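You operate a simulated robot arm through the tools that you are given. There is no shell and no other tool. Be economical: measure what you need, move in short steps, check, and stop when the job is done.

Carry out the task below with a simulated robot arm. There is one attempt and no reset: what you move stays moved.

Task
Try the table lamps and put the dead one in the small carton.
Fine: the three on the ice maker; switch the two good ones off again and leave them standing.

The check looks at the end state, three seconds after you hand in, the way a careful person would. Anything else that was tipped, shoved, dropped, spilled or broken makes it a failure.

Robot
A 6-joint arm with a two-finger parallel gripper, fixed in place. Base frame: the origin is at the foot of the arm, x ahead of it, y to its left, z up; the work surface is at about z = 0.85. Readings come in m, degrees, newtons and seconds.
With the tool pointing down near the work surface it reaches from about 0.26 to 0.68 m from the base axis. Its first joint turns from -66.0 to 66.0 degrees. Payload 2.9 kg.
Tool frame: the origin (TCP) lies between the finger pads and is the grasp point; the fingertips stand 0.03 m ahead of it; z points along the fingers, y is the line along which they close. The gripper opens to 0.11 m. The fingers are 0.02 m wide and 0.01 m thick; the gripper's body (0.048 by 0.112 m) begins 0.055 m behind the TCP.
Orientation is told as [roll, pitch, yaw] about the base's x, y, z axes, in that order, counted from this pose: with the fingers straight down and closing along the base's y, the tool's x points along the base's -x, its y along +y and its z along -z.

Tools
- The arm moves only by the tool apply_moves. Its arguments are lists of equal length, an entry for each row: "claw": the finger opening in m, from 0 to 0.11; "dp": the shift along the base's x, y, z in m, a list of three; "angular": the turn, a rotation vector about the base's x, y, z in degrees, a list of three. In form: {"claw": [claw, ...], "dp": [[x, y, z], ...], "angular": [[rx, ry, rz], ...]}. A call has 1 to 20 rows; each row is the pose to reach, as a shift and turn from the pose commanded when the call began. Rows are played at 5 a second. More than 0.05 m and 8.6 degrees between two rows, or a gripper value outside its range, and nothing of the call is played. Where a pose cannot be reached the arm comes as near as it can. A force on the tool above 40 N (or 10 N above the force at the start of the call, whichever is more), or a blocked arm, ends the call early, and 0.2 s more pass. Each finger travels about 0.108 m/s and halts on what it meets, pressing with about 23 N; the grip force reading is that of the motor and also rises with nothing between the fingers. The clock runs only during rows and for 0.2 s after the last one: add rows that repeat a pose to give the fingers time. The reply holds the time, the measured pose of the TCP, the force on the tool along the base axes, the opening and the grip force, in the units named above and with some noise, with the torque about the TCP (base axes, N m) and any sound that the robot's microphone picked up.
- Cameras (640 x 400 px; columns grow to the right, rows downward): "scene" is fixed at [0.0723, 0.4255, 1.3952]; the picture's right is [-0.82, -0.57, 0.00], its down [-0.27, 0.38, -0.89] and it looks along [0.51, -0.72, -0.46] (base axes); focal length 316 px, centre (320, 200). "wrist" rides on the gripper at [0.072, 0.017, -0.103] in the tool frame; the picture's right is [-0.23, 0.97, 0.00], its down [-0.76, -0.18, -0.62] and it looks along [-0.61, -0.14, 0.78] (tool axes); focal length 222 px, centre (320, 200). There is no depth. A picture from a camera that has moved, and an enlarged one, comes with that camera's place and axes in the base frame and with its lens.
- snapshot(camera): a new picture of that camera. No time passes.
- inspect(camera, box): a new picture of the part [left, top, right, bottom] of that camera's present view, enlarged. No time passes.
- job_done(): hands the job in; it is judged then, once.

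Go step by step. Nothing tells you positions but the pictures and the camera data: compare them with the known pose of the tool, close in by small moves and look again before you grip or let go. The budget is 120 turns and 84 pictures, counting those below and the enlarged ones. Unless the task says otherwise, let go and move clear before handing in, and close with one line.

The tools are called after "Request:" as a command line: name --argument value ..., lists and objects as JSON in quotes. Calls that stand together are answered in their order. apply_moves: Moves the arm, as the interface text tells. Its arguments: {"type":"object","properties":{"claw":{"type":"array","items":{"type":"number"}},"dp":{"type":"array","items":{"type":"array","items":{"type":"number"}}},"angular":{"type":"array","items":{"type":"array","items":{"type":"number"}}}},"required":["claw","dp","angular"]} The other tools are called the same way: snapshot (camera) takes a picture; inspect (camera, box) takes an enlarged picture of a part of a camera's view; job_done () hands the job in.

At the start:

```text
time_s: 0.0
ee_pos: [0.3534, -0.1173, 1.2116]
tool_rot: [0.0, 0.0, 0.0]
contact_force: [-0.3, 0.0, -0.1]
torque: [0.02, 0.01, 0.01]
gripper_width: 0.1101
finger_force: 0.1
```

scene: 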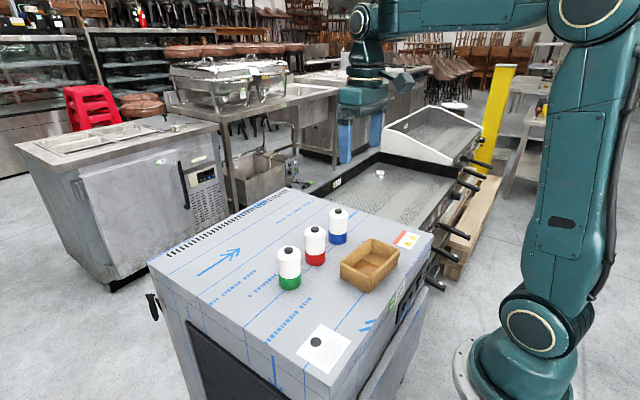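
wrist: 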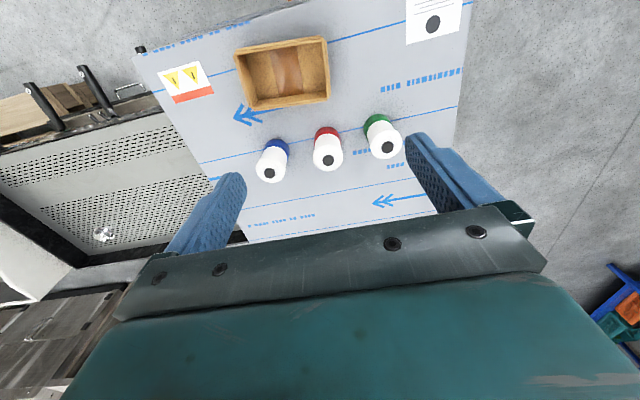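

I see three small lamps (green, red and blue bases, each with a dark button on top) and an open carton on the ice maker. I'll look closer before moving.

Request:
inspect --camera "scene" --box '[260, 190, 440, 302]'

Request:
inspect --camera "wrist" --box '[200, 20, 440, 190]'

```text
3.56 times, centred on (350, 246) of scene
camera zoom: at [0.0723, 0.4255, 1.3952], right [-0.82, -0.57, 0.0], down [-0.27, 0.38, -0.89], along [0.51, -0.72, -0.46], focal length 1125 px, centre (213, 36)
```

zoom: 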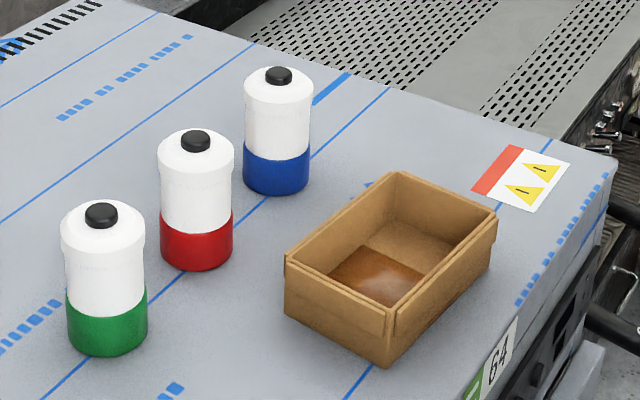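

```text
2.35 times, centred on (320, 105) of wrist
camera zoom: at [0.2796, -0.0992, 1.314], right [0.23, 0.97, 0.0], down [0.76, -0.18, 0.62], along [0.61, -0.14, -0.78], focal length 523 px, centre (320, 424)
```

zoom: 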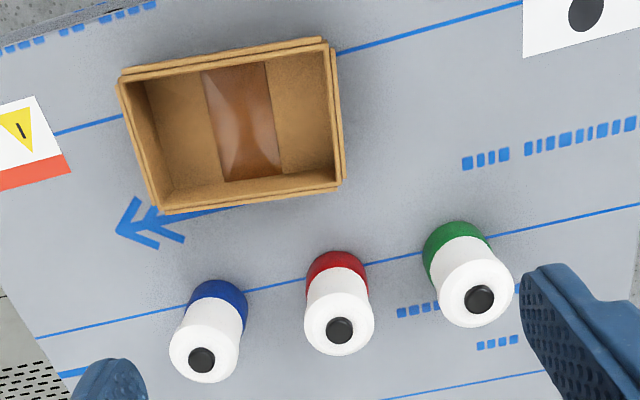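

The lamps stand at about (0.475, y = -0.017 / -0.126 / -0.243), roughly 0.105 m tall and 0.055 m wide; the carton centre is about (0.336, -0.17). I'll close the fingers and move above the green lamp.

Request:
apply_moves --claw '[0.06, 0.02, 0, 0, 0, 0]' --dp '[[0.03, 0.025, 0], [0.06, 0.05, -0.02], [0.09, 0.075, -0.06], [0.12, 0.098, -0.1], [0.1206, 0.0993, -0.145], [0.1206, 0.0993, -0.18]]' --angular '[[0, 0, 0], [0, 0, 0], [0, 0, 0], [0, 0, 0], [0, 0, 0], [0, 0, 0]]'

Request:
inspect --camera "scene" --box '[240, 160, 400, 300]'

Request:
snapshot --camera "wrist"

```text
refused: row 3 steps farther than a row can; nothing moved
```

```text
2.86 times, centred on (320, 230) of scene
camera zoom: at [0.0723, 0.4255, 1.3952], right [-0.82, -0.57, 0.0], down [-0.27, 0.38, -0.89], along [0.51, -0.72, -0.46], focal length 904 px, centre (320, 114)
```

zoom: 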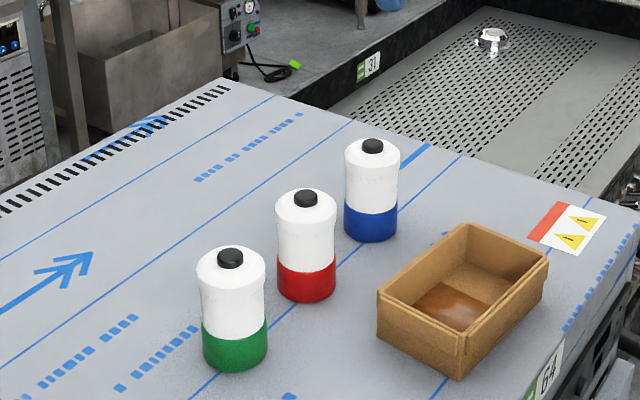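

```text
78 pictures are left
camera wrist: at [0.2796, -0.0992, 1.314], right [0.23, 0.97, 0.0], down [0.76, -0.18, 0.62], along [0.61, -0.14, -0.78], focal length 222 px, centre (320, 200)
```

wrist: 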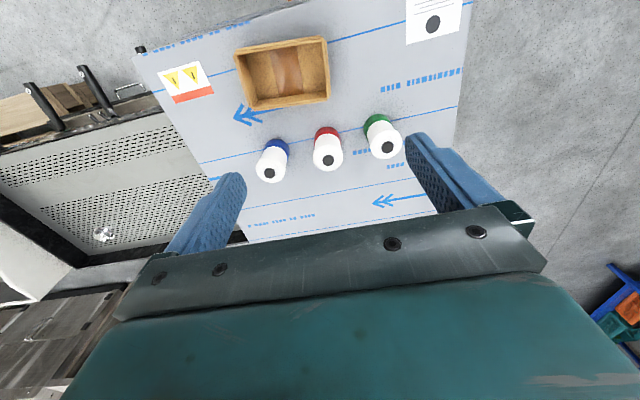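

The step was too long for a row, so nothing moved. I'll repeat the move to above the green lamp with shorter steps.

Request:
apply_moves --claw '[0.08, 0.05, 0.02, 0, 0, 0, 0, 0]' --dp '[[0.025, 0.02, 0], [0.05, 0.04, -0.02], [0.075, 0.06, -0.045], [0.1, 0.08, -0.07], [0.1206, 0.0993, -0.1], [0.1206, 0.0993, -0.14], [0.1206, 0.0993, -0.18], [0.1206, 0.0993, -0.18]]' --angular '[[0, 0, 0], [0, 0, 0], [0, 0, 0], [0, 0, 0], [0, 0, 0], [0, 0, 0], [0, 0, 0], [0, 0, 0]]'

```text
time_s: 1.8
ee_pos: [0.4728, -0.0173, 1.0313]
tool_rot: [0.0, 0.1, 0.1]
contact_force: [-0.7, 0.2, 0.4]
torque: [0.0, 0.0, 0.02]
gripper_width: 0.0
finger_force: 22.9
```

The tool should now be just above the green lamp; I'll check the alignment in both views.

Request:
inspect --camera "scene" --box '[240, 160, 400, 300]'

Request:
snapshot --camera "wrist"

```text
2.86 times, centred on (320, 230) of scene
camera zoom: at [0.0723, 0.4255, 1.3952], right [-0.82, -0.57, 0.0], down [-0.27, 0.38, -0.89], along [0.51, -0.72, -0.46], focal length 904 px, centre (320, 114)
```

zoom: 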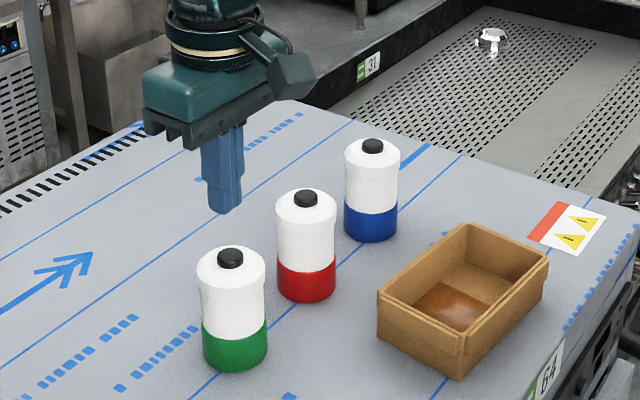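

```text
76 pictures are left
camera wrist: at [0.3998, -0.0001, 1.1337], right [0.23, 0.97, 0.0], down [0.76, -0.18, 0.62], along [0.61, -0.14, -0.78], focal length 222 px, centre (320, 200)
```

wrist: 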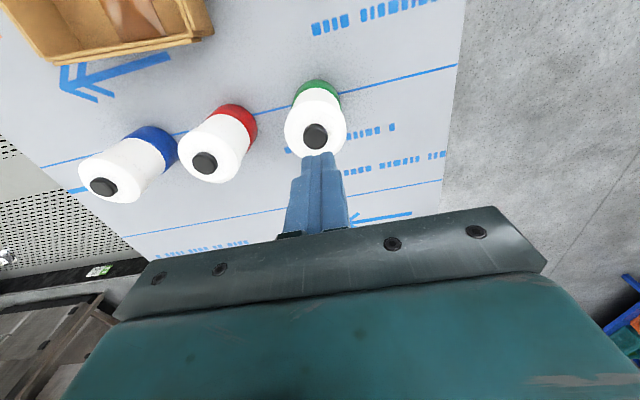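

The fingertips are above the green button. I'll lower in small steps until contact.

Request:
apply_moves --claw '[0, 0, 0, 0]' --dp '[[-0.001, -0.001, -0.02], [-0.001, -0.001, -0.035], [-0.001, -0.001, -0.041], [-0.001, -0.001, -0.044]]' --angular '[[0, 0, 0], [0, 0, 0], [0, 0, 0], [0, 0, 0]]'

Request:
inspect --camera "scene" --box '[240, 160, 400, 300]'

```text
time_s: 2.8
ee_pos: [0.4711, -0.0178, 0.9861]
tool_rot: [-0.1, 0.0, 0.0]
contact_force: [-0.4, 0.2, -0.9]
torque: [-0.02, -0.01, -0.02]
gripper_width: 0.0
finger_force: 23.6
```

```text
2.86 times, centred on (320, 230) of scene
camera zoom: at [0.0723, 0.4255, 1.3952], right [-0.82, -0.57, 0.0], down [-0.27, 0.38, -0.89], along [0.51, -0.72, -0.46], focal length 904 px, centre (320, 114)
```

zoom: 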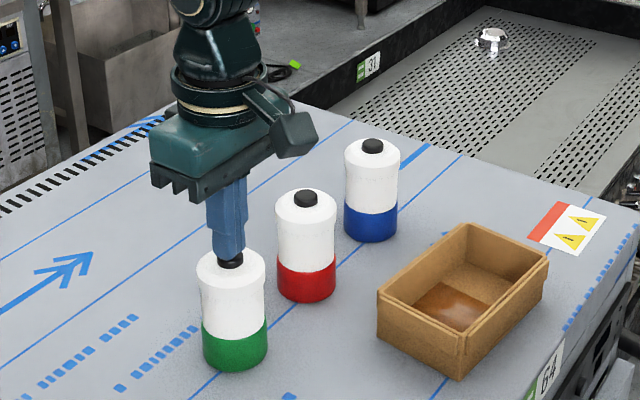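

Almost touching, well centred on the button. Now I'll press by millimetre steps.

Request:
apply_moves --claw '[0, 0, 0, 0]' --dp '[[0, 0, -0.001], [0, 0, -0.002], [0, 0, -0.003], [0, 0, -0.004]]' --angular '[[0, 0, 0], [0, 0, 0], [0, 0, 0], [0, 0, 0]]'

Request:
inspect --camera "scene" --box '[240, 160, 400, 300]'

```text
time_s: 3.8
ee_pos: [0.4721, -0.0178, 0.9823]
tool_rot: [0.0, 0.0, -0.1]
contact_force: [-0.1, 0.4, 0.1]
torque: [-0.03, -0.01, -0.03]
gripper_width: 0.0
finger_force: 22.9
```

```text
2.86 times, centred on (320, 230) of scene
camera zoom: at [0.0723, 0.4255, 1.3952], right [-0.82, -0.57, 0.0], down [-0.27, 0.38, -0.89], along [0.51, -0.72, -0.46], focal length 904 px, centre (320, 114)
```

zoom: 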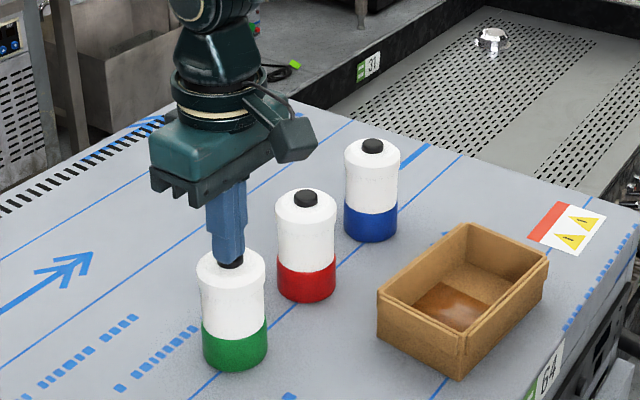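

No contact force yet; I'll continue down a little further.

Request:
apply_moves --claw '[0, 0, 0, 0]' --dp '[[0, 0, -0.001], [0, 0, -0.002], [0, 0, -0.003], [0, 0, -0.004]]' --angular '[[0, 0, 0], [0, 0, 0], [0, 0, 0], [0, 0, 0]]'

Request:
inspect --camera "scene" --box '[240, 160, 400, 300]'

```text
time_s: 4.8
ee_pos: [0.4725, -0.0193, 0.9791]
tool_rot: [0.0, -0.1, 0.0]
contact_force: [0.1, 0.8, 1.9]
torque: [0.0, 0.01, 0.04]
gripper_width: 0.0
finger_force: 22.9
heard: click
```

```text
2.86 times, centred on (320, 230) of scene
camera zoom: at [0.0723, 0.4256, 1.3952], right [-0.82, -0.57, 0.0], down [-0.27, 0.38, -0.89], along [0.51, -0.72, -0.46], focal length 904 px, centre (320, 114)
```

zoom: 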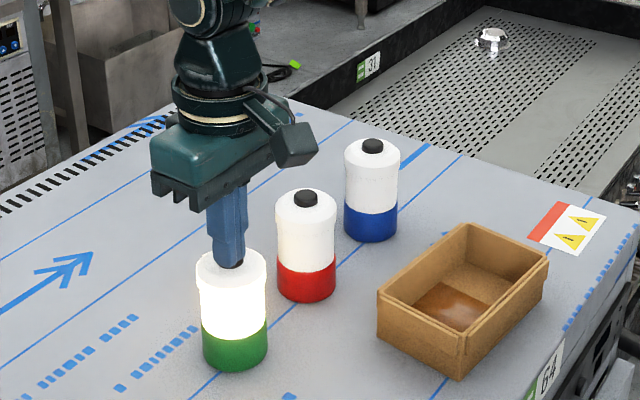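

A click, and the green lamp lights: it is good. I'll lift off and press again to switch it off.

Request:
apply_moves --claw '[0, 0, 0, 0, 0, 0, 0, 0, 0, 0, 0]' --dp '[[0, 0, 0.006], [0, 0, 0.01], [0, 0, 0.01], [0, 0, 0.005], [0, 0, 0.003], [0, 0, 0.002], [0, 0, 0.001], [0, 0, 0], [0, 0, 0.006], [0, 0, 0.02], [0, 0, 0.05]]' --angular '[[0, 0, 0], [0, 0, 0], [0, 0, 0], [0, 0, 0], [0, 0, 0], [0, 0, 0], [0, 0, 0], [0, 0, 0], [0, 0, 0], [0, 0, 0], [0, 0, 0]]'

Request:
inspect --camera "scene" --box '[240, 160, 400, 300]'

```text
time_s: 7.2
ee_pos: [0.4714, -0.0182, 1.0288]
tool_rot: [0.0, 0.0, 0.0]
contact_force: [-1.3, -0.4, 0.2]
torque: [0.01, -0.02, -0.04]
gripper_width: 0.0
finger_force: 22.6
heard: click
```

```text
2.86 times, centred on (320, 230) of scene
camera zoom: at [0.0723, 0.4255, 1.3952], right [-0.82, -0.57, 0.0], down [-0.27, 0.38, -0.89], along [0.51, -0.72, -0.46], focal length 904 px, centre (320, 114)
```

zoom: 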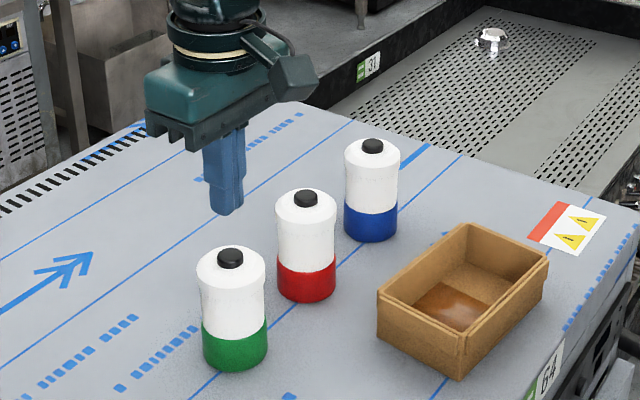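

The green lamp is off again and standing. Next I'll move over the red lamp and descend to just above its button.

Request:
apply_moves --claw '[0, 0, 0, 0, 0, 0]' --dp '[[0, -0.04, 0], [0.001, -0.08, 0], [0.001, -0.1065, 0], [0.001, -0.1065, -0.02], [0.001, -0.1065, -0.04], [0.001, -0.1065, -0.04]]' --angular '[[0, 0, 0], [0, 0, 0], [0, 0, 0], [0, 0, 0], [0, 0, 0], [0, 0, 0]]'

Request:
inspect --camera "scene" --box '[240, 160, 400, 300]'

Request:
snapshot --camera "wrist"

```text
time_s: 8.6
ee_pos: [0.4746, -0.1247, 0.9884]
tool_rot: [0.0, 0.0, 0.0]
contact_force: [0.3, 0.9, 0.7]
torque: [-0.03, 0.02, 0.02]
gripper_width: 0.0004
finger_force: 23.2
```

```text
2.86 times, centred on (320, 230) of scene
camera zoom: at [0.0723, 0.4255, 1.3952], right [-0.82, -0.57, 0.0], down [-0.27, 0.38, -0.89], along [0.51, -0.72, -0.46], focal length 904 px, centre (320, 114)
```

zoom: 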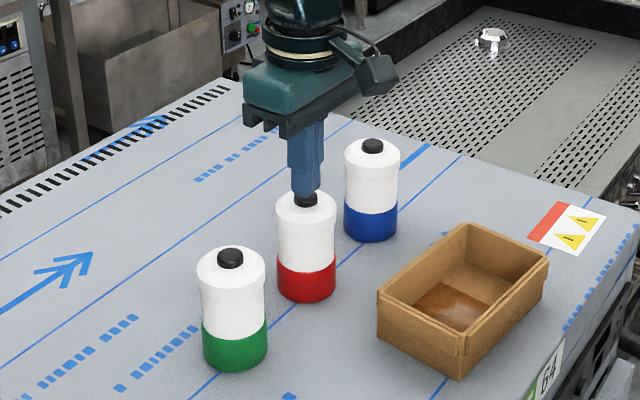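

```text
70 pictures are left
camera wrist: at [0.4, -0.1074, 1.0925], right [0.23, 0.97, 0.0], down [0.76, -0.18, 0.62], along [0.61, -0.14, -0.78], focal length 222 px, centre (320, 200)
```

wrist: 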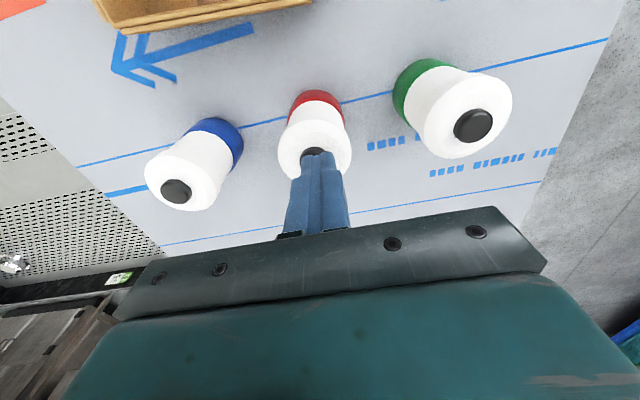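

Aligned on the red button. Pressing in millimetre steps.

Request:
apply_moves --claw '[0, 0, 0, 0, 0]' --dp '[[0, -0.0015, -0.004], [0, -0.0015, -0.007], [0, -0.0015, -0.008], [0, -0.0015, -0.009], [0, -0.0015, -0.01]]' --angular '[[0, 0, 0], [0, 0, 0], [0, 0, 0], [0, 0, 0], [0, 0, 0]]'

Request:
inspect --camera "scene" --box '[240, 160, 400, 300]'

```text
time_s: 9.8
ee_pos: [0.4729, -0.1268, 0.9792]
tool_rot: [0.0, 0.0, 0.0]
contact_force: [0.5, 0.0, 2.1]
torque: [0.0, -0.05, -0.01]
gripper_width: 0.0
finger_force: 23.0
heard: click
```

```text
2.86 times, centred on (320, 230) of scene
camera zoom: at [0.0723, 0.4255, 1.3952], right [-0.82, -0.57, 0.0], down [-0.27, 0.38, -0.89], along [0.51, -0.72, -0.46], focal length 904 px, centre (320, 114)
```

zoom: 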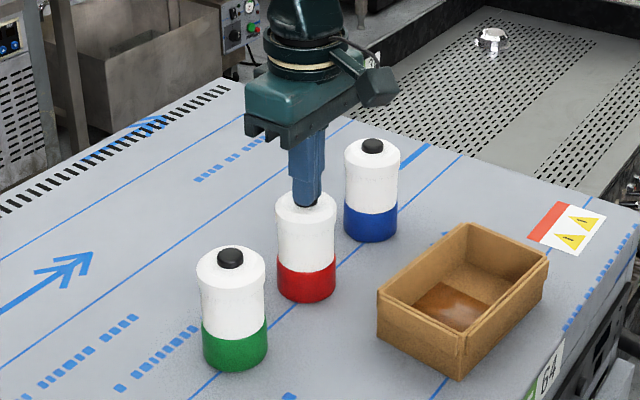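

The red lamp clicked but stayed dark. I'll press once more to confirm, then lift.

Request:
apply_moves --claw '[0, 0, 0, 0, 0, 0, 0, 0, 0]' --dp '[[0, 0, 0.006], [0, 0, 0.01], [0, 0, 0.01], [0, 0, 0.005], [0, 0, 0.003], [0, 0, 0.002], [0, 0, 0.001], [0, 0, 0], [0, 0, 0]]' --angular '[[0, 0, 0], [0, 0, 0], [0, 0, 0], [0, 0, 0], [0, 0, 0], [0, 0, 0], [0, 0, 0], [0, 0, 0], [0, 0, 0]]'

Request:
inspect --camera "scene" --box '[240, 160, 400, 300]'

```text
time_s: 11.8
ee_pos: [0.4732, -0.1264, 0.9782]
tool_rot: [-0.1, 0.0, 0.0]
contact_force: [1.1, 1.2, 3.8]
torque: [-0.02, -0.05, -0.02]
gripper_width: 0.0
finger_force: 22.7
heard: click
```

```text
2.86 times, centred on (320, 230) of scene
camera zoom: at [0.0723, 0.4256, 1.3952], right [-0.82, -0.57, 0.0], down [-0.27, 0.38, -0.89], along [0.51, -0.72, -0.46], focal length 904 px, centre (320, 114)
```

zoom: 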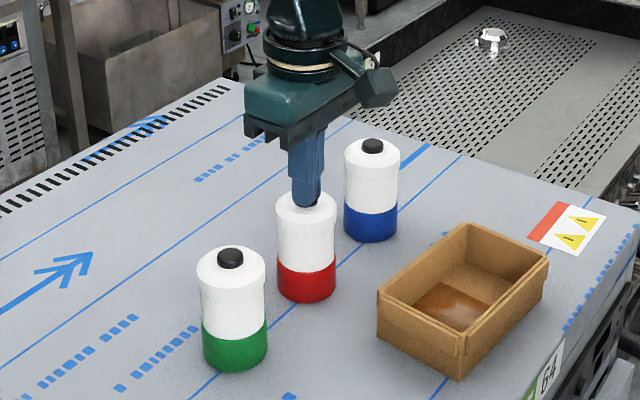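

Red stays dark on both presses. Now I'll lift and move over the blue lamp to verify it works.

Request:
apply_moves --claw '[0, 0, 0, 0, 0, 0, 0, 0]' --dp '[[0, 0, 0.02], [0, 0, 0.05], [0, -0.04, 0.05], [0, -0.08, 0.05], [0, -0.111, 0.05], [0, -0.111, 0.03], [0, -0.111, 0.01], [0, -0.111, 0.01]]' --angular '[[0, 0, 0], [0, 0, 0], [0, 0, 0], [0, 0, 0], [0, 0, 0], [0, 0, 0], [0, 0, 0], [0, 0, 0]]'

Request:
inspect --camera "scene" --box '[240, 160, 400, 300]'

Request:
snapshot --camera "wrist"

```text
time_s: 13.6
ee_pos: [0.4726, -0.2367, 0.9889]
tool_rot: [-0.1, 0.0, 0.0]
contact_force: [0.0, 0.3, -0.5]
torque: [0.01, 0.04, 0.01]
gripper_width: 0.0
finger_force: 22.5
```

```text
2.86 times, centred on (320, 230) of scene
camera zoom: at [0.0723, 0.4255, 1.3952], right [-0.82, -0.57, 0.0], down [-0.27, 0.38, -0.89], along [0.51, -0.72, -0.46], focal length 904 px, centre (320, 114)
```

zoom: 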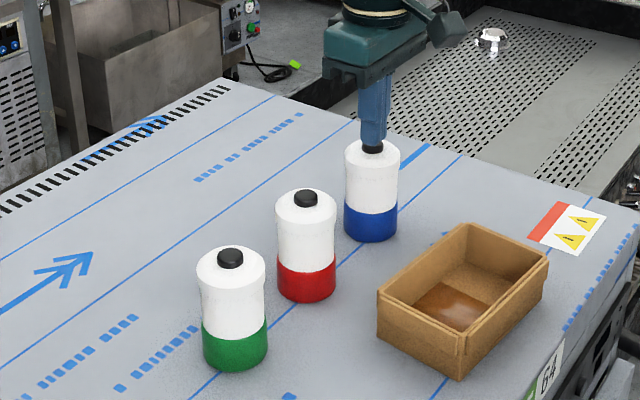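

```text
66 pictures are left
camera wrist: at [0.3996, -0.2197, 1.0922], right [0.23, 0.97, 0.0], down [0.76, -0.18, 0.62], along [0.61, -0.14, -0.78], focal length 222 px, centre (320, 200)
```

wrist: 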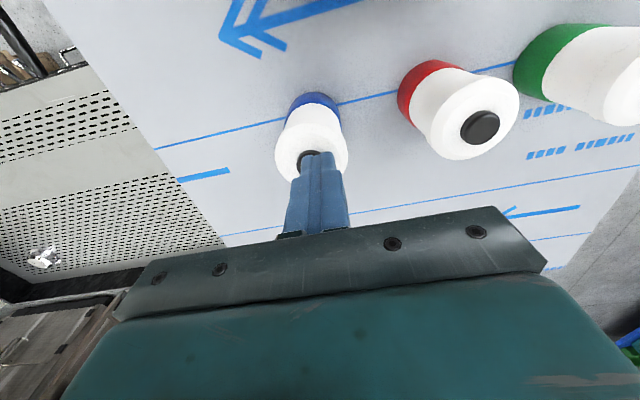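

The blue button lies a few mm further in -y than the fingers; I'll correct by 4 mm and press.

Request:
apply_moves --claw '[0, 0, 0, 0, 0, 0]' --dp '[[-0.001, -0.004, 0], [-0.001, -0.004, -0.004], [-0.001, -0.004, -0.007], [-0.001, -0.004, -0.008], [-0.001, -0.004, -0.009], [-0.001, -0.004, -0.01]]' --angular '[[0, 0, 0], [0, 0, 0], [0, 0, 0], [0, 0, 0], [0, 0, 0], [0, 0, 0]]'

Request:
inspect --camera "scene" --box '[240, 160, 400, 300]'

```text
time_s: 15.0
ee_pos: [0.4736, -0.2407, 0.98]
tool_rot: [0.0, 0.0, 0.0]
contact_force: [-0.1, -1.1, 2.2]
torque: [-0.03, -0.01, 0.04]
gripper_width: 0.0
finger_force: 23.1
heard: click
```

```text
2.86 times, centred on (320, 230) of scene
camera zoom: at [0.0723, 0.4255, 1.3952], right [-0.82, -0.57, 0.0], down [-0.27, 0.38, -0.89], along [0.51, -0.72, -0.46], focal length 904 px, centre (320, 114)
```

zoom: 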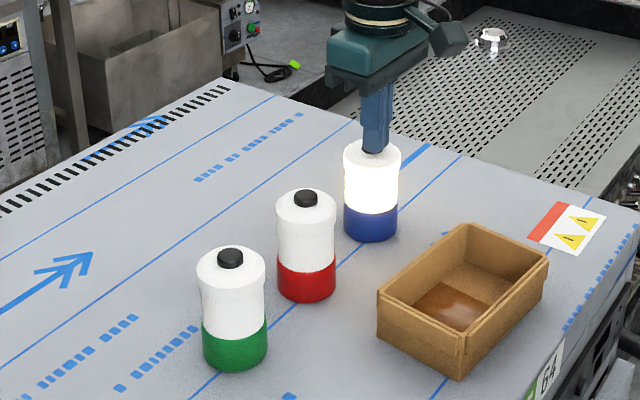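

Blue lights, so red is the dead one. I'll press blue off again and lift well clear.

Request:
apply_moves --claw '[0, 0, 0, 0, 0, 0, 0, 0, 0, 0, 0, 0, 0]' --dp '[[0, 0, 0.006], [0, 0, 0.01], [0, 0, 0.01], [0, 0, 0.005], [0, 0, 0.003], [0, 0, 0.002], [0, 0, 0.001], [0, 0, 0], [0, 0, 0.006], [0, 0, 0.02], [0, 0, 0.05], [0, 0, 0.09], [0, 0, 0.09]]' --angular '[[0, 0, 0], [0, 0, 0], [0, 0, 0], [0, 0, 0], [0, 0, 0], [0, 0, 0], [0, 0, 0], [0, 0, 0], [0, 0, 0], [0, 0, 0], [0, 0, 0], [0, 0, 0], [0, 0, 0]]'

Request:
inspect --camera "scene" --box '[240, 160, 400, 300]'

```text
time_s: 17.8
ee_pos: [0.4726, -0.2412, 1.0691]
tool_rot: [0.0, 0.0, 0.2]
contact_force: [0.1, 0.6, -1.0]
torque: [-0.01, 0.01, 0.0]
gripper_width: 0.0
finger_force: 23.6
heard: click
```

```text
2.86 times, centred on (320, 230) of scene
camera zoom: at [0.0723, 0.4255, 1.3952], right [-0.82, -0.57, 0.0], down [-0.27, 0.38, -0.89], along [0.51, -0.72, -0.46], focal length 904 px, centre (320, 114)
```

zoom: 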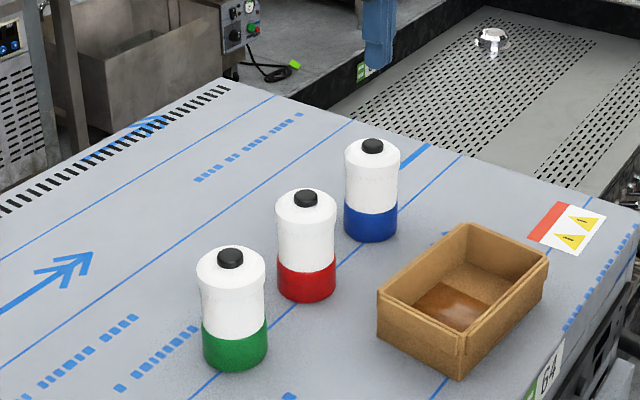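

Blue is off again and both good lamps stand. I'll open to 0.085 m, move over the red lamp, and lower part way.

Request:
apply_moves --claw '[0.04, 0.085, 0.085, 0.085, 0.085, 0.085]' --dp '[[0, 0.04, 0], [0.001, 0.08, 0], [0.001, 0.115, 0], [0.001, 0.115, 0], [0.001, 0.115, -0.03], [0.001, 0.115, -0.06]]' --angular '[[0, 0, 0], [0, 0, 0], [0, 0, 0], [0, 0, 0], [0, 0, 0], [0, 0, 0]]'

Request:
inspect --camera "scene" --box '[240, 160, 400, 300]'

Request:
snapshot --camera "wrist"

```text
time_s: 19.2
ee_pos: [0.4718, -0.127, 1.008]
tool_rot: [0.0, 0.1, 0.1]
contact_force: [-0.8, -0.5, -0.2]
torque: [0.02, -0.02, 0.0]
gripper_width: 0.0851
finger_force: 0.0
```

```text
2.86 times, centred on (320, 230) of scene
camera zoom: at [0.0723, 0.4255, 1.3952], right [-0.82, -0.57, 0.0], down [-0.27, 0.38, -0.89], along [0.51, -0.72, -0.47], focal length 904 px, centre (320, 114)
```

zoom: 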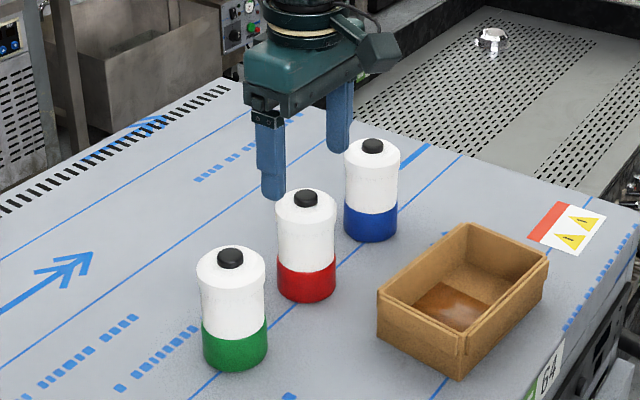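

```text
62 pictures are left
camera wrist: at [0.3994, -0.1088, 1.1113], right [0.23, 0.97, 0.0], down [0.76, -0.18, 0.62], along [0.61, -0.14, -0.78], focal length 222 px, centre (320, 200)
```

wrist: 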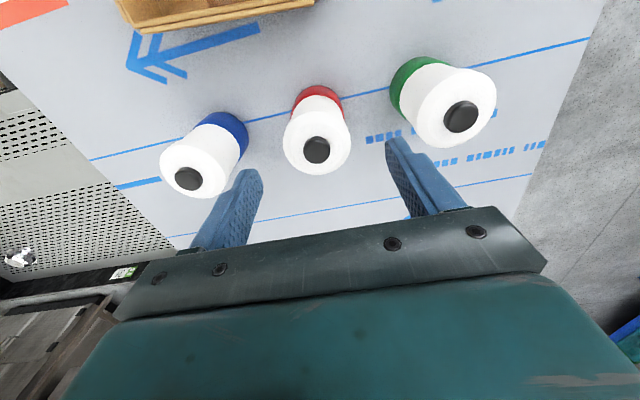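

The lamp sits between the fingers with room to both neighbours. I'll descend to grip height (TCP z ≈ 0.92).

Request:
apply_moves --claw '[0.085, 0.085, 0.085, 0.085, 0.085]' --dp '[[0, -0.001, -0.02], [0, -0.001, -0.04], [0, -0.001, -0.06], [0, -0.001, -0.08], [0, -0.001, -0.089]]' --angular '[[0, 0, 0], [0, 0, 0], [0, 0, 0], [0, 0, 0], [0, 0, 0]]'

Request:
inspect --camera "scene" --box '[240, 160, 400, 300]'

Request:
snapshot --camera "wrist"

```text
time_s: 20.4
ee_pos: [0.474, -0.127, 0.9199]
tool_rot: [-0.1, -0.1, 0.0]
contact_force: [0.9, -0.1, 0.9]
torque: [-0.06, 0.02, 0.01]
gripper_width: 0.0852
finger_force: 0.0
```

```text
2.86 times, centred on (320, 230) of scene
camera zoom: at [0.0723, 0.4255, 1.3952], right [-0.82, -0.57, 0.0], down [-0.27, 0.38, -0.89], along [0.51, -0.72, -0.46], focal length 904 px, centre (320, 114)
```

zoom: 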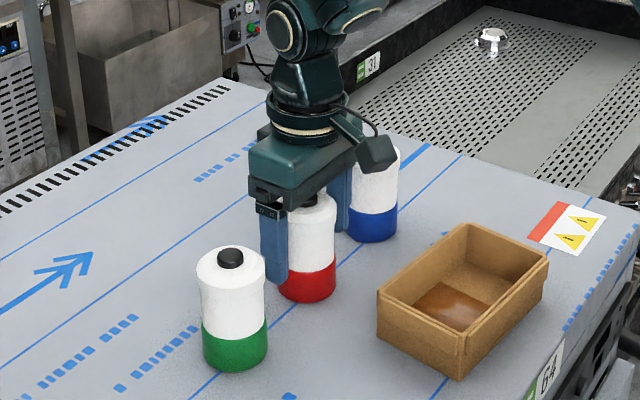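

```text
60 pictures are left
camera wrist: at [0.4, -0.1105, 1.0226], right [0.23, 0.97, 0.0], down [0.76, -0.18, 0.62], along [0.61, -0.14, -0.78], focal length 222 px, centre (320, 200)
```

wrist: 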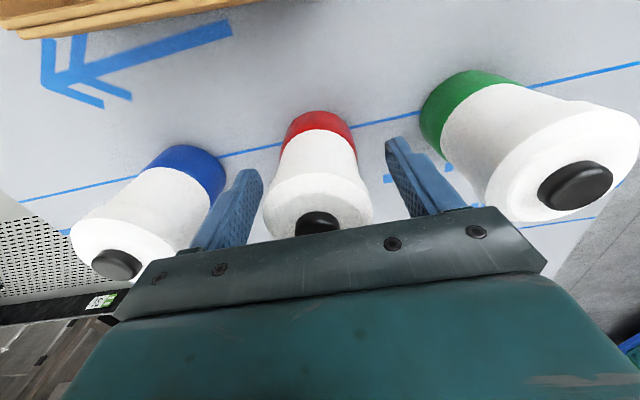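

Centred. Closing on the lamp, then a small test lift.

Request:
apply_moves --claw '[0.065, 0.05, 0.045, 0.045, 0.045]' --dp '[[0, 0, 0], [0, 0, 0], [0, 0, 0], [0, 0, 0], [0, 0, 0.005]]' --angular '[[0, 0, 0], [0, 0, 0], [0, 0, 0], [0, 0, 0], [0, 0, 0]]'

```text
time_s: 21.6
ee_pos: [0.4727, -0.128, 0.9247]
tool_rot: [0.0, 0.0, 0.0]
contact_force: [-0.6, 0.3, -3.0]
torque: [0.02, 0.0, 0.03]
gripper_width: 0.0555
finger_force: 22.6
```

Held (0.0555 m wide, weight about 3 N). I'll lift straight up and carry over the carton.

Request:
apply_moves --claw '[0.045, 0.045, 0.045, 0.045, 0.045, 0.045, 0.045, 0.045]' --dp '[[0, 0, 0.03], [0, 0, 0.06], [0, 0, 0.09], [0, 0, 0.115], [-0.04, -0.012, 0.115], [-0.08, -0.025, 0.115], [-0.12, -0.037, 0.115], [-0.138, -0.043, 0.115]]' --angular '[[0, 0, 0], [0, 0, 0], [0, 0, 0], [0, 0, 0], [0, 0, 0], [0, 0, 0], [0, 0, 0], [0, 0, 0]]'

Request:
inspect --camera "scene" --box '[280, 140, 460, 300]'

Request:
snapshot --camera "wrist"

```text
time_s: 23.4
ee_pos: [0.3357, -0.1694, 1.0397]
tool_rot: [0.0, 0.0, -0.1]
contact_force: [1.0, -0.8, -3.3]
torque: [0.01, 0.0, -0.01]
gripper_width: 0.0557
finger_force: 22.9
```

```text
2.50 times, centred on (370, 220) of scene
camera zoom: at [0.0723, 0.4255, 1.3952], right [-0.82, -0.57, 0.0], down [-0.27, 0.38, -0.89], along [0.51, -0.72, -0.47], focal length 791 px, centre (195, 150)
```

zoom: 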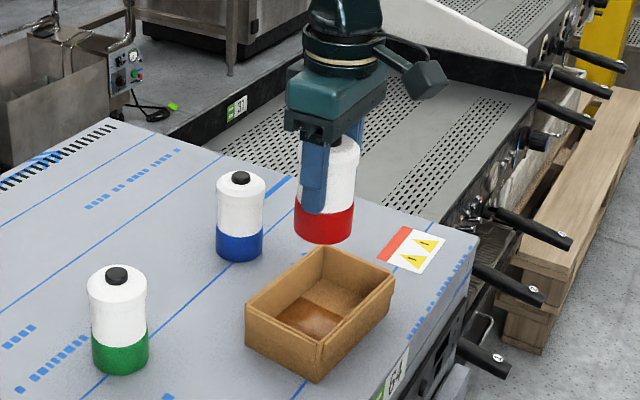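

```text
58 pictures are left
camera wrist: at [0.2626, -0.1528, 1.1437], right [0.23, 0.97, 0.0], down [0.76, -0.18, 0.62], along [0.61, -0.14, -0.78], focal length 222 px, centre (320, 200)
```

wrist: 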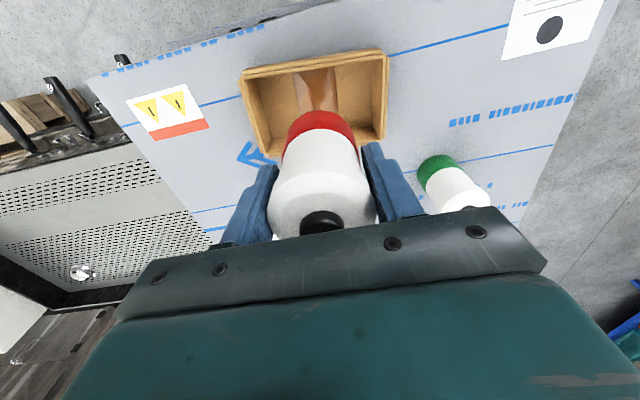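

The carton's rim centre measures about (0.333, -0.171), so I'll shift 2 mm and lower until the lamp's base is just above the rim.

Request:
apply_moves --claw '[0.045, 0.045, 0.045]' --dp '[[-0.002, 0, -0.02], [-0.002, 0, -0.04], [-0.002, 0, -0.055]]' --angular '[[0, 0, 0], [0, 0, 0], [0, 0, 0]]'

Request:
inspect --camera "scene" --box '[310, 180, 430, 300]'

Request:
inspect --camera "wrist" --box '[200, 0, 440, 240]'

```text
time_s: 24.2
ee_pos: [0.3338, -0.1708, 0.9863]
tool_rot: [0.0, 0.1, -0.1]
contact_force: [-0.4, -0.3, -3.5]
torque: [-0.01, 0.02, 0.0]
gripper_width: 0.0554
finger_force: 23.1
```

```text
3.33 times, centred on (370, 240) of scene
camera zoom: at [0.0723, 0.4255, 1.3952], right [-0.82, -0.57, 0.0], down [-0.27, 0.38, -0.89], along [0.51, -0.72, -0.47], focal length 1055 px, centre (153, 67)
```

zoom: 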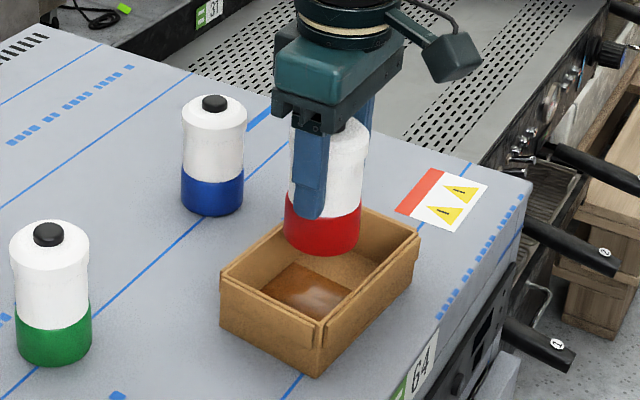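

```text
1.67 times, centred on (320, 120) of wrist
camera zoom: at [0.2603, -0.1534, 1.0885], right [0.23, 0.97, 0.0], down [0.76, -0.18, 0.62], along [0.61, -0.14, -0.78], focal length 370 px, centre (320, 333)
```

zoom: 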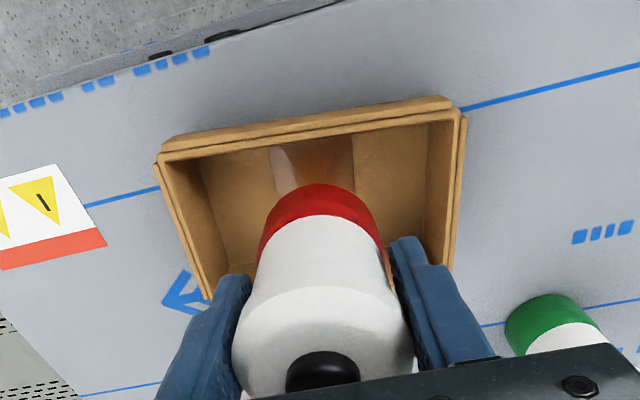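

The lamp's base is over the inside of the carton with about 1 cm of clearance. Lowering in.

Request:
apply_moves --claw '[0.045, 0.045, 0.045, 0.045, 0.045]' --dp '[[0, 0, -0.015], [0, 0, -0.03], [0, 0, -0.042], [0, 0, -0.05], [0, 0, -0.055]]' --angular '[[0, 0, 0], [0, 0, 0], [0, 0, 0], [0, 0, 0], [0, 0, 0]]'

Request:
inspect --camera "scene" --box '[310, 180, 430, 300]'

Request:
inspect --camera "wrist" --box '[200, 0, 440, 240]'

```text
time_s: 25.4
ee_pos: [0.3355, -0.1703, 0.9289]
tool_rot: [0.1, 0.0, 0.0]
contact_force: [-0.2, -0.2, -3.3]
torque: [0.01, 0.03, -0.02]
gripper_width: 0.0553
finger_force: 23.6
```

```text
3.33 times, centred on (370, 240) of scene
camera zoom: at [0.0723, 0.4255, 1.3952], right [-0.82, -0.57, 0.0], down [-0.27, 0.38, -0.89], along [0.51, -0.72, -0.47], focal length 1055 px, centre (153, 67)
```

zoom: 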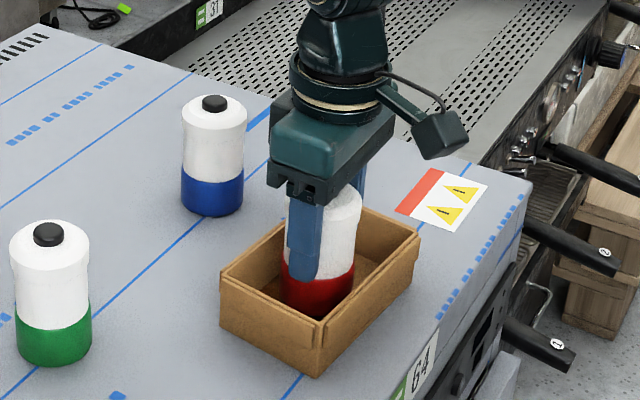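

```text
1.67 times, centred on (320, 120) of wrist
camera zoom: at [0.2605, -0.1532, 1.0327], right [0.23, 0.97, 0.0], down [0.76, -0.18, 0.62], along [0.61, -0.14, -0.78], focal length 370 px, centre (320, 333)
```

zoom: 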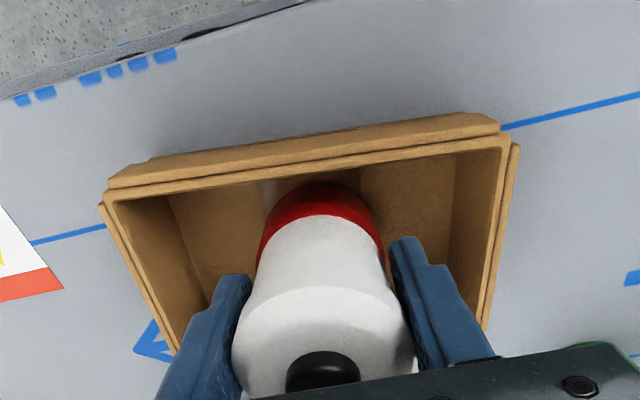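

It's inside, a few mm above the floor with walls untouched. I'll lower in 1 mm steps to touch down.

Request:
apply_moves --claw '[0.045, 0.045, 0.045, 0.045]' --dp '[[0, 0, -0.001], [0, 0, -0.002], [0, 0, -0.003], [0, 0, -0.004]]' --angular '[[0, 0, 0], [0, 0, 0], [0, 0, 0], [0, 0, 0]]'

```text
time_s: 26.4
ee_pos: [0.3344, -0.1702, 0.9253]
tool_rot: [0.0, 0.0, 0.0]
contact_force: [0.0, -0.3, -3.3]
torque: [-0.01, 0.01, 0.03]
gripper_width: 0.0554
finger_force: 23.1
```

Still carrying the full weight; continuing down.

Request:
apply_moves --claw '[0.045, 0.045]' --dp '[[0, 0, -0.001], [0, 0, -0.002]]' --angular '[[0, 0, 0], [0, 0, 0]]'

```text
time_s: 27.0
ee_pos: [0.334, -0.1708, 0.924]
tool_rot: [-0.1, -0.2, -0.1]
contact_force: [-2.8, -0.5, 18.5]
torque: [0.06, 0.19, -0.03]
gripper_width: 0.0556
finger_force: 22.6
```

Touched down on the carton floor. I'll ease up 1 mm, open to 0.08 m, and lift straight out.

Request:
apply_moves --claw '[0.045, 0.06, 0.075, 0.078, 0.078]' --dp '[[0, 0, 0.001], [0, 0, 0.001], [0, 0, 0.001], [0, 0, 0.001], [0, 0, 0.003]]' --angular '[[0, 0, 0], [0, 0, 0], [0, 0, 0], [0, 0, 0], [0, 0, 0]]'

Request:
inspect --camera "wrist" --box '[200, 0, 440, 240]'

```text
time_s: 28.2
ee_pos: [0.3338, -0.17, 0.9267]
tool_rot: [0.1, 0.0, 0.1]
contact_force: [0.0, -0.8, -0.5]
torque: [-0.02, 0.02, 0.0]
gripper_width: 0.078
finger_force: 0.0
```

```text
1.67 times, centred on (320, 120) of wrist
camera zoom: at [0.2602, -0.1529, 1.0297], right [0.23, 0.97, 0.0], down [0.76, -0.18, 0.62], along [0.61, -0.14, -0.78], focal length 370 px, centre (320, 333)
```

zoom: 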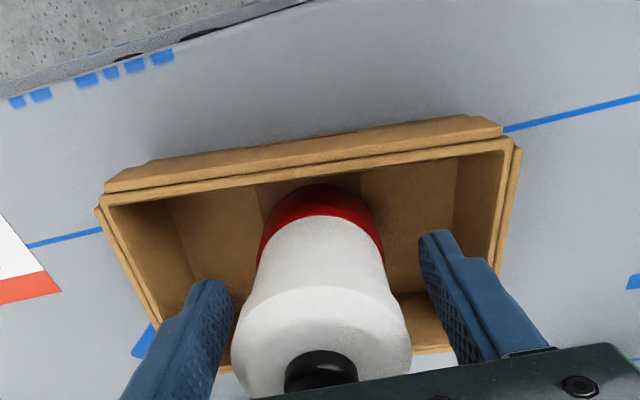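

The lamp stands free between the open fingers. Lifting out slowly.

Request:
apply_moves --claw '[0.078, 0.078, 0.078, 0.078, 0.078, 0.078]' --dp '[[0, 0, 0.02], [0, 0, 0.045], [0, 0, 0.08], [0, 0, 0.12], [0, 0, 0.165], [0, 0, 0.2]]' --angular '[[0, 0, 0], [0, 0, 0], [0, 0, 0], [0, 0, 0], [0, 0, 0], [0, 0, 0]]'

Request:
inspect --camera "scene" --box '[250, 160, 430, 300]'

Request:
snapshot --camera "wrist"

```text
time_s: 29.6
ee_pos: [0.3334, -0.1697, 1.1279]
tool_rot: [0.0, 0.1, 0.0]
contact_force: [-1.1, -0.5, 0.5]
torque: [-0.04, -0.02, 0.0]
gripper_width: 0.0782
finger_force: 0.1
```

```text
2.86 times, centred on (340, 230) of scene
camera zoom: at [0.0723, 0.4255, 1.3952], right [-0.82, -0.57, 0.0], down [-0.27, 0.38, -0.89], along [0.51, -0.72, -0.46], focal length 904 px, centre (263, 114)
```

zoom: 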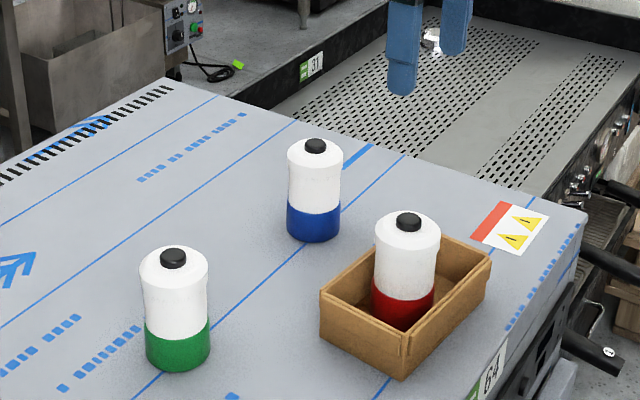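

```text
51 pictures are left
camera wrist: at [0.2601, -0.1521, 1.2306], right [0.23, 0.97, 0.0], down [0.76, -0.18, 0.62], along [0.61, -0.14, -0.78], focal length 222 px, centre (320, 200)
```

wrist: 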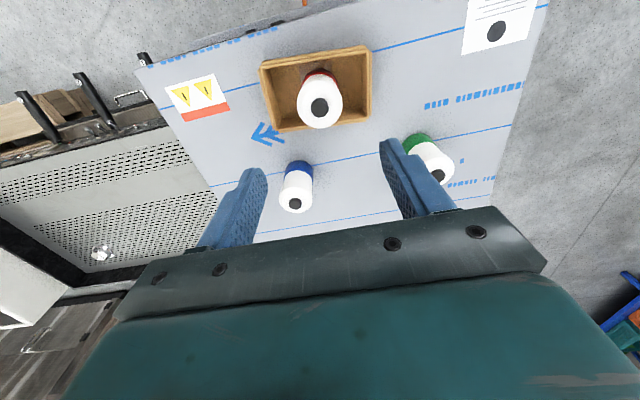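

The red lamp stands upright in the carton, green and blue are off and standing where they were, and the arm is clear. Handing in.

Request:
job_done

```text
The job is handed in.
```

The red lamp was the dead one: its switch clicked twice without lighting, and it now stands in the small carton. Green and blue both lit, and I switched them off and left them standing in place.
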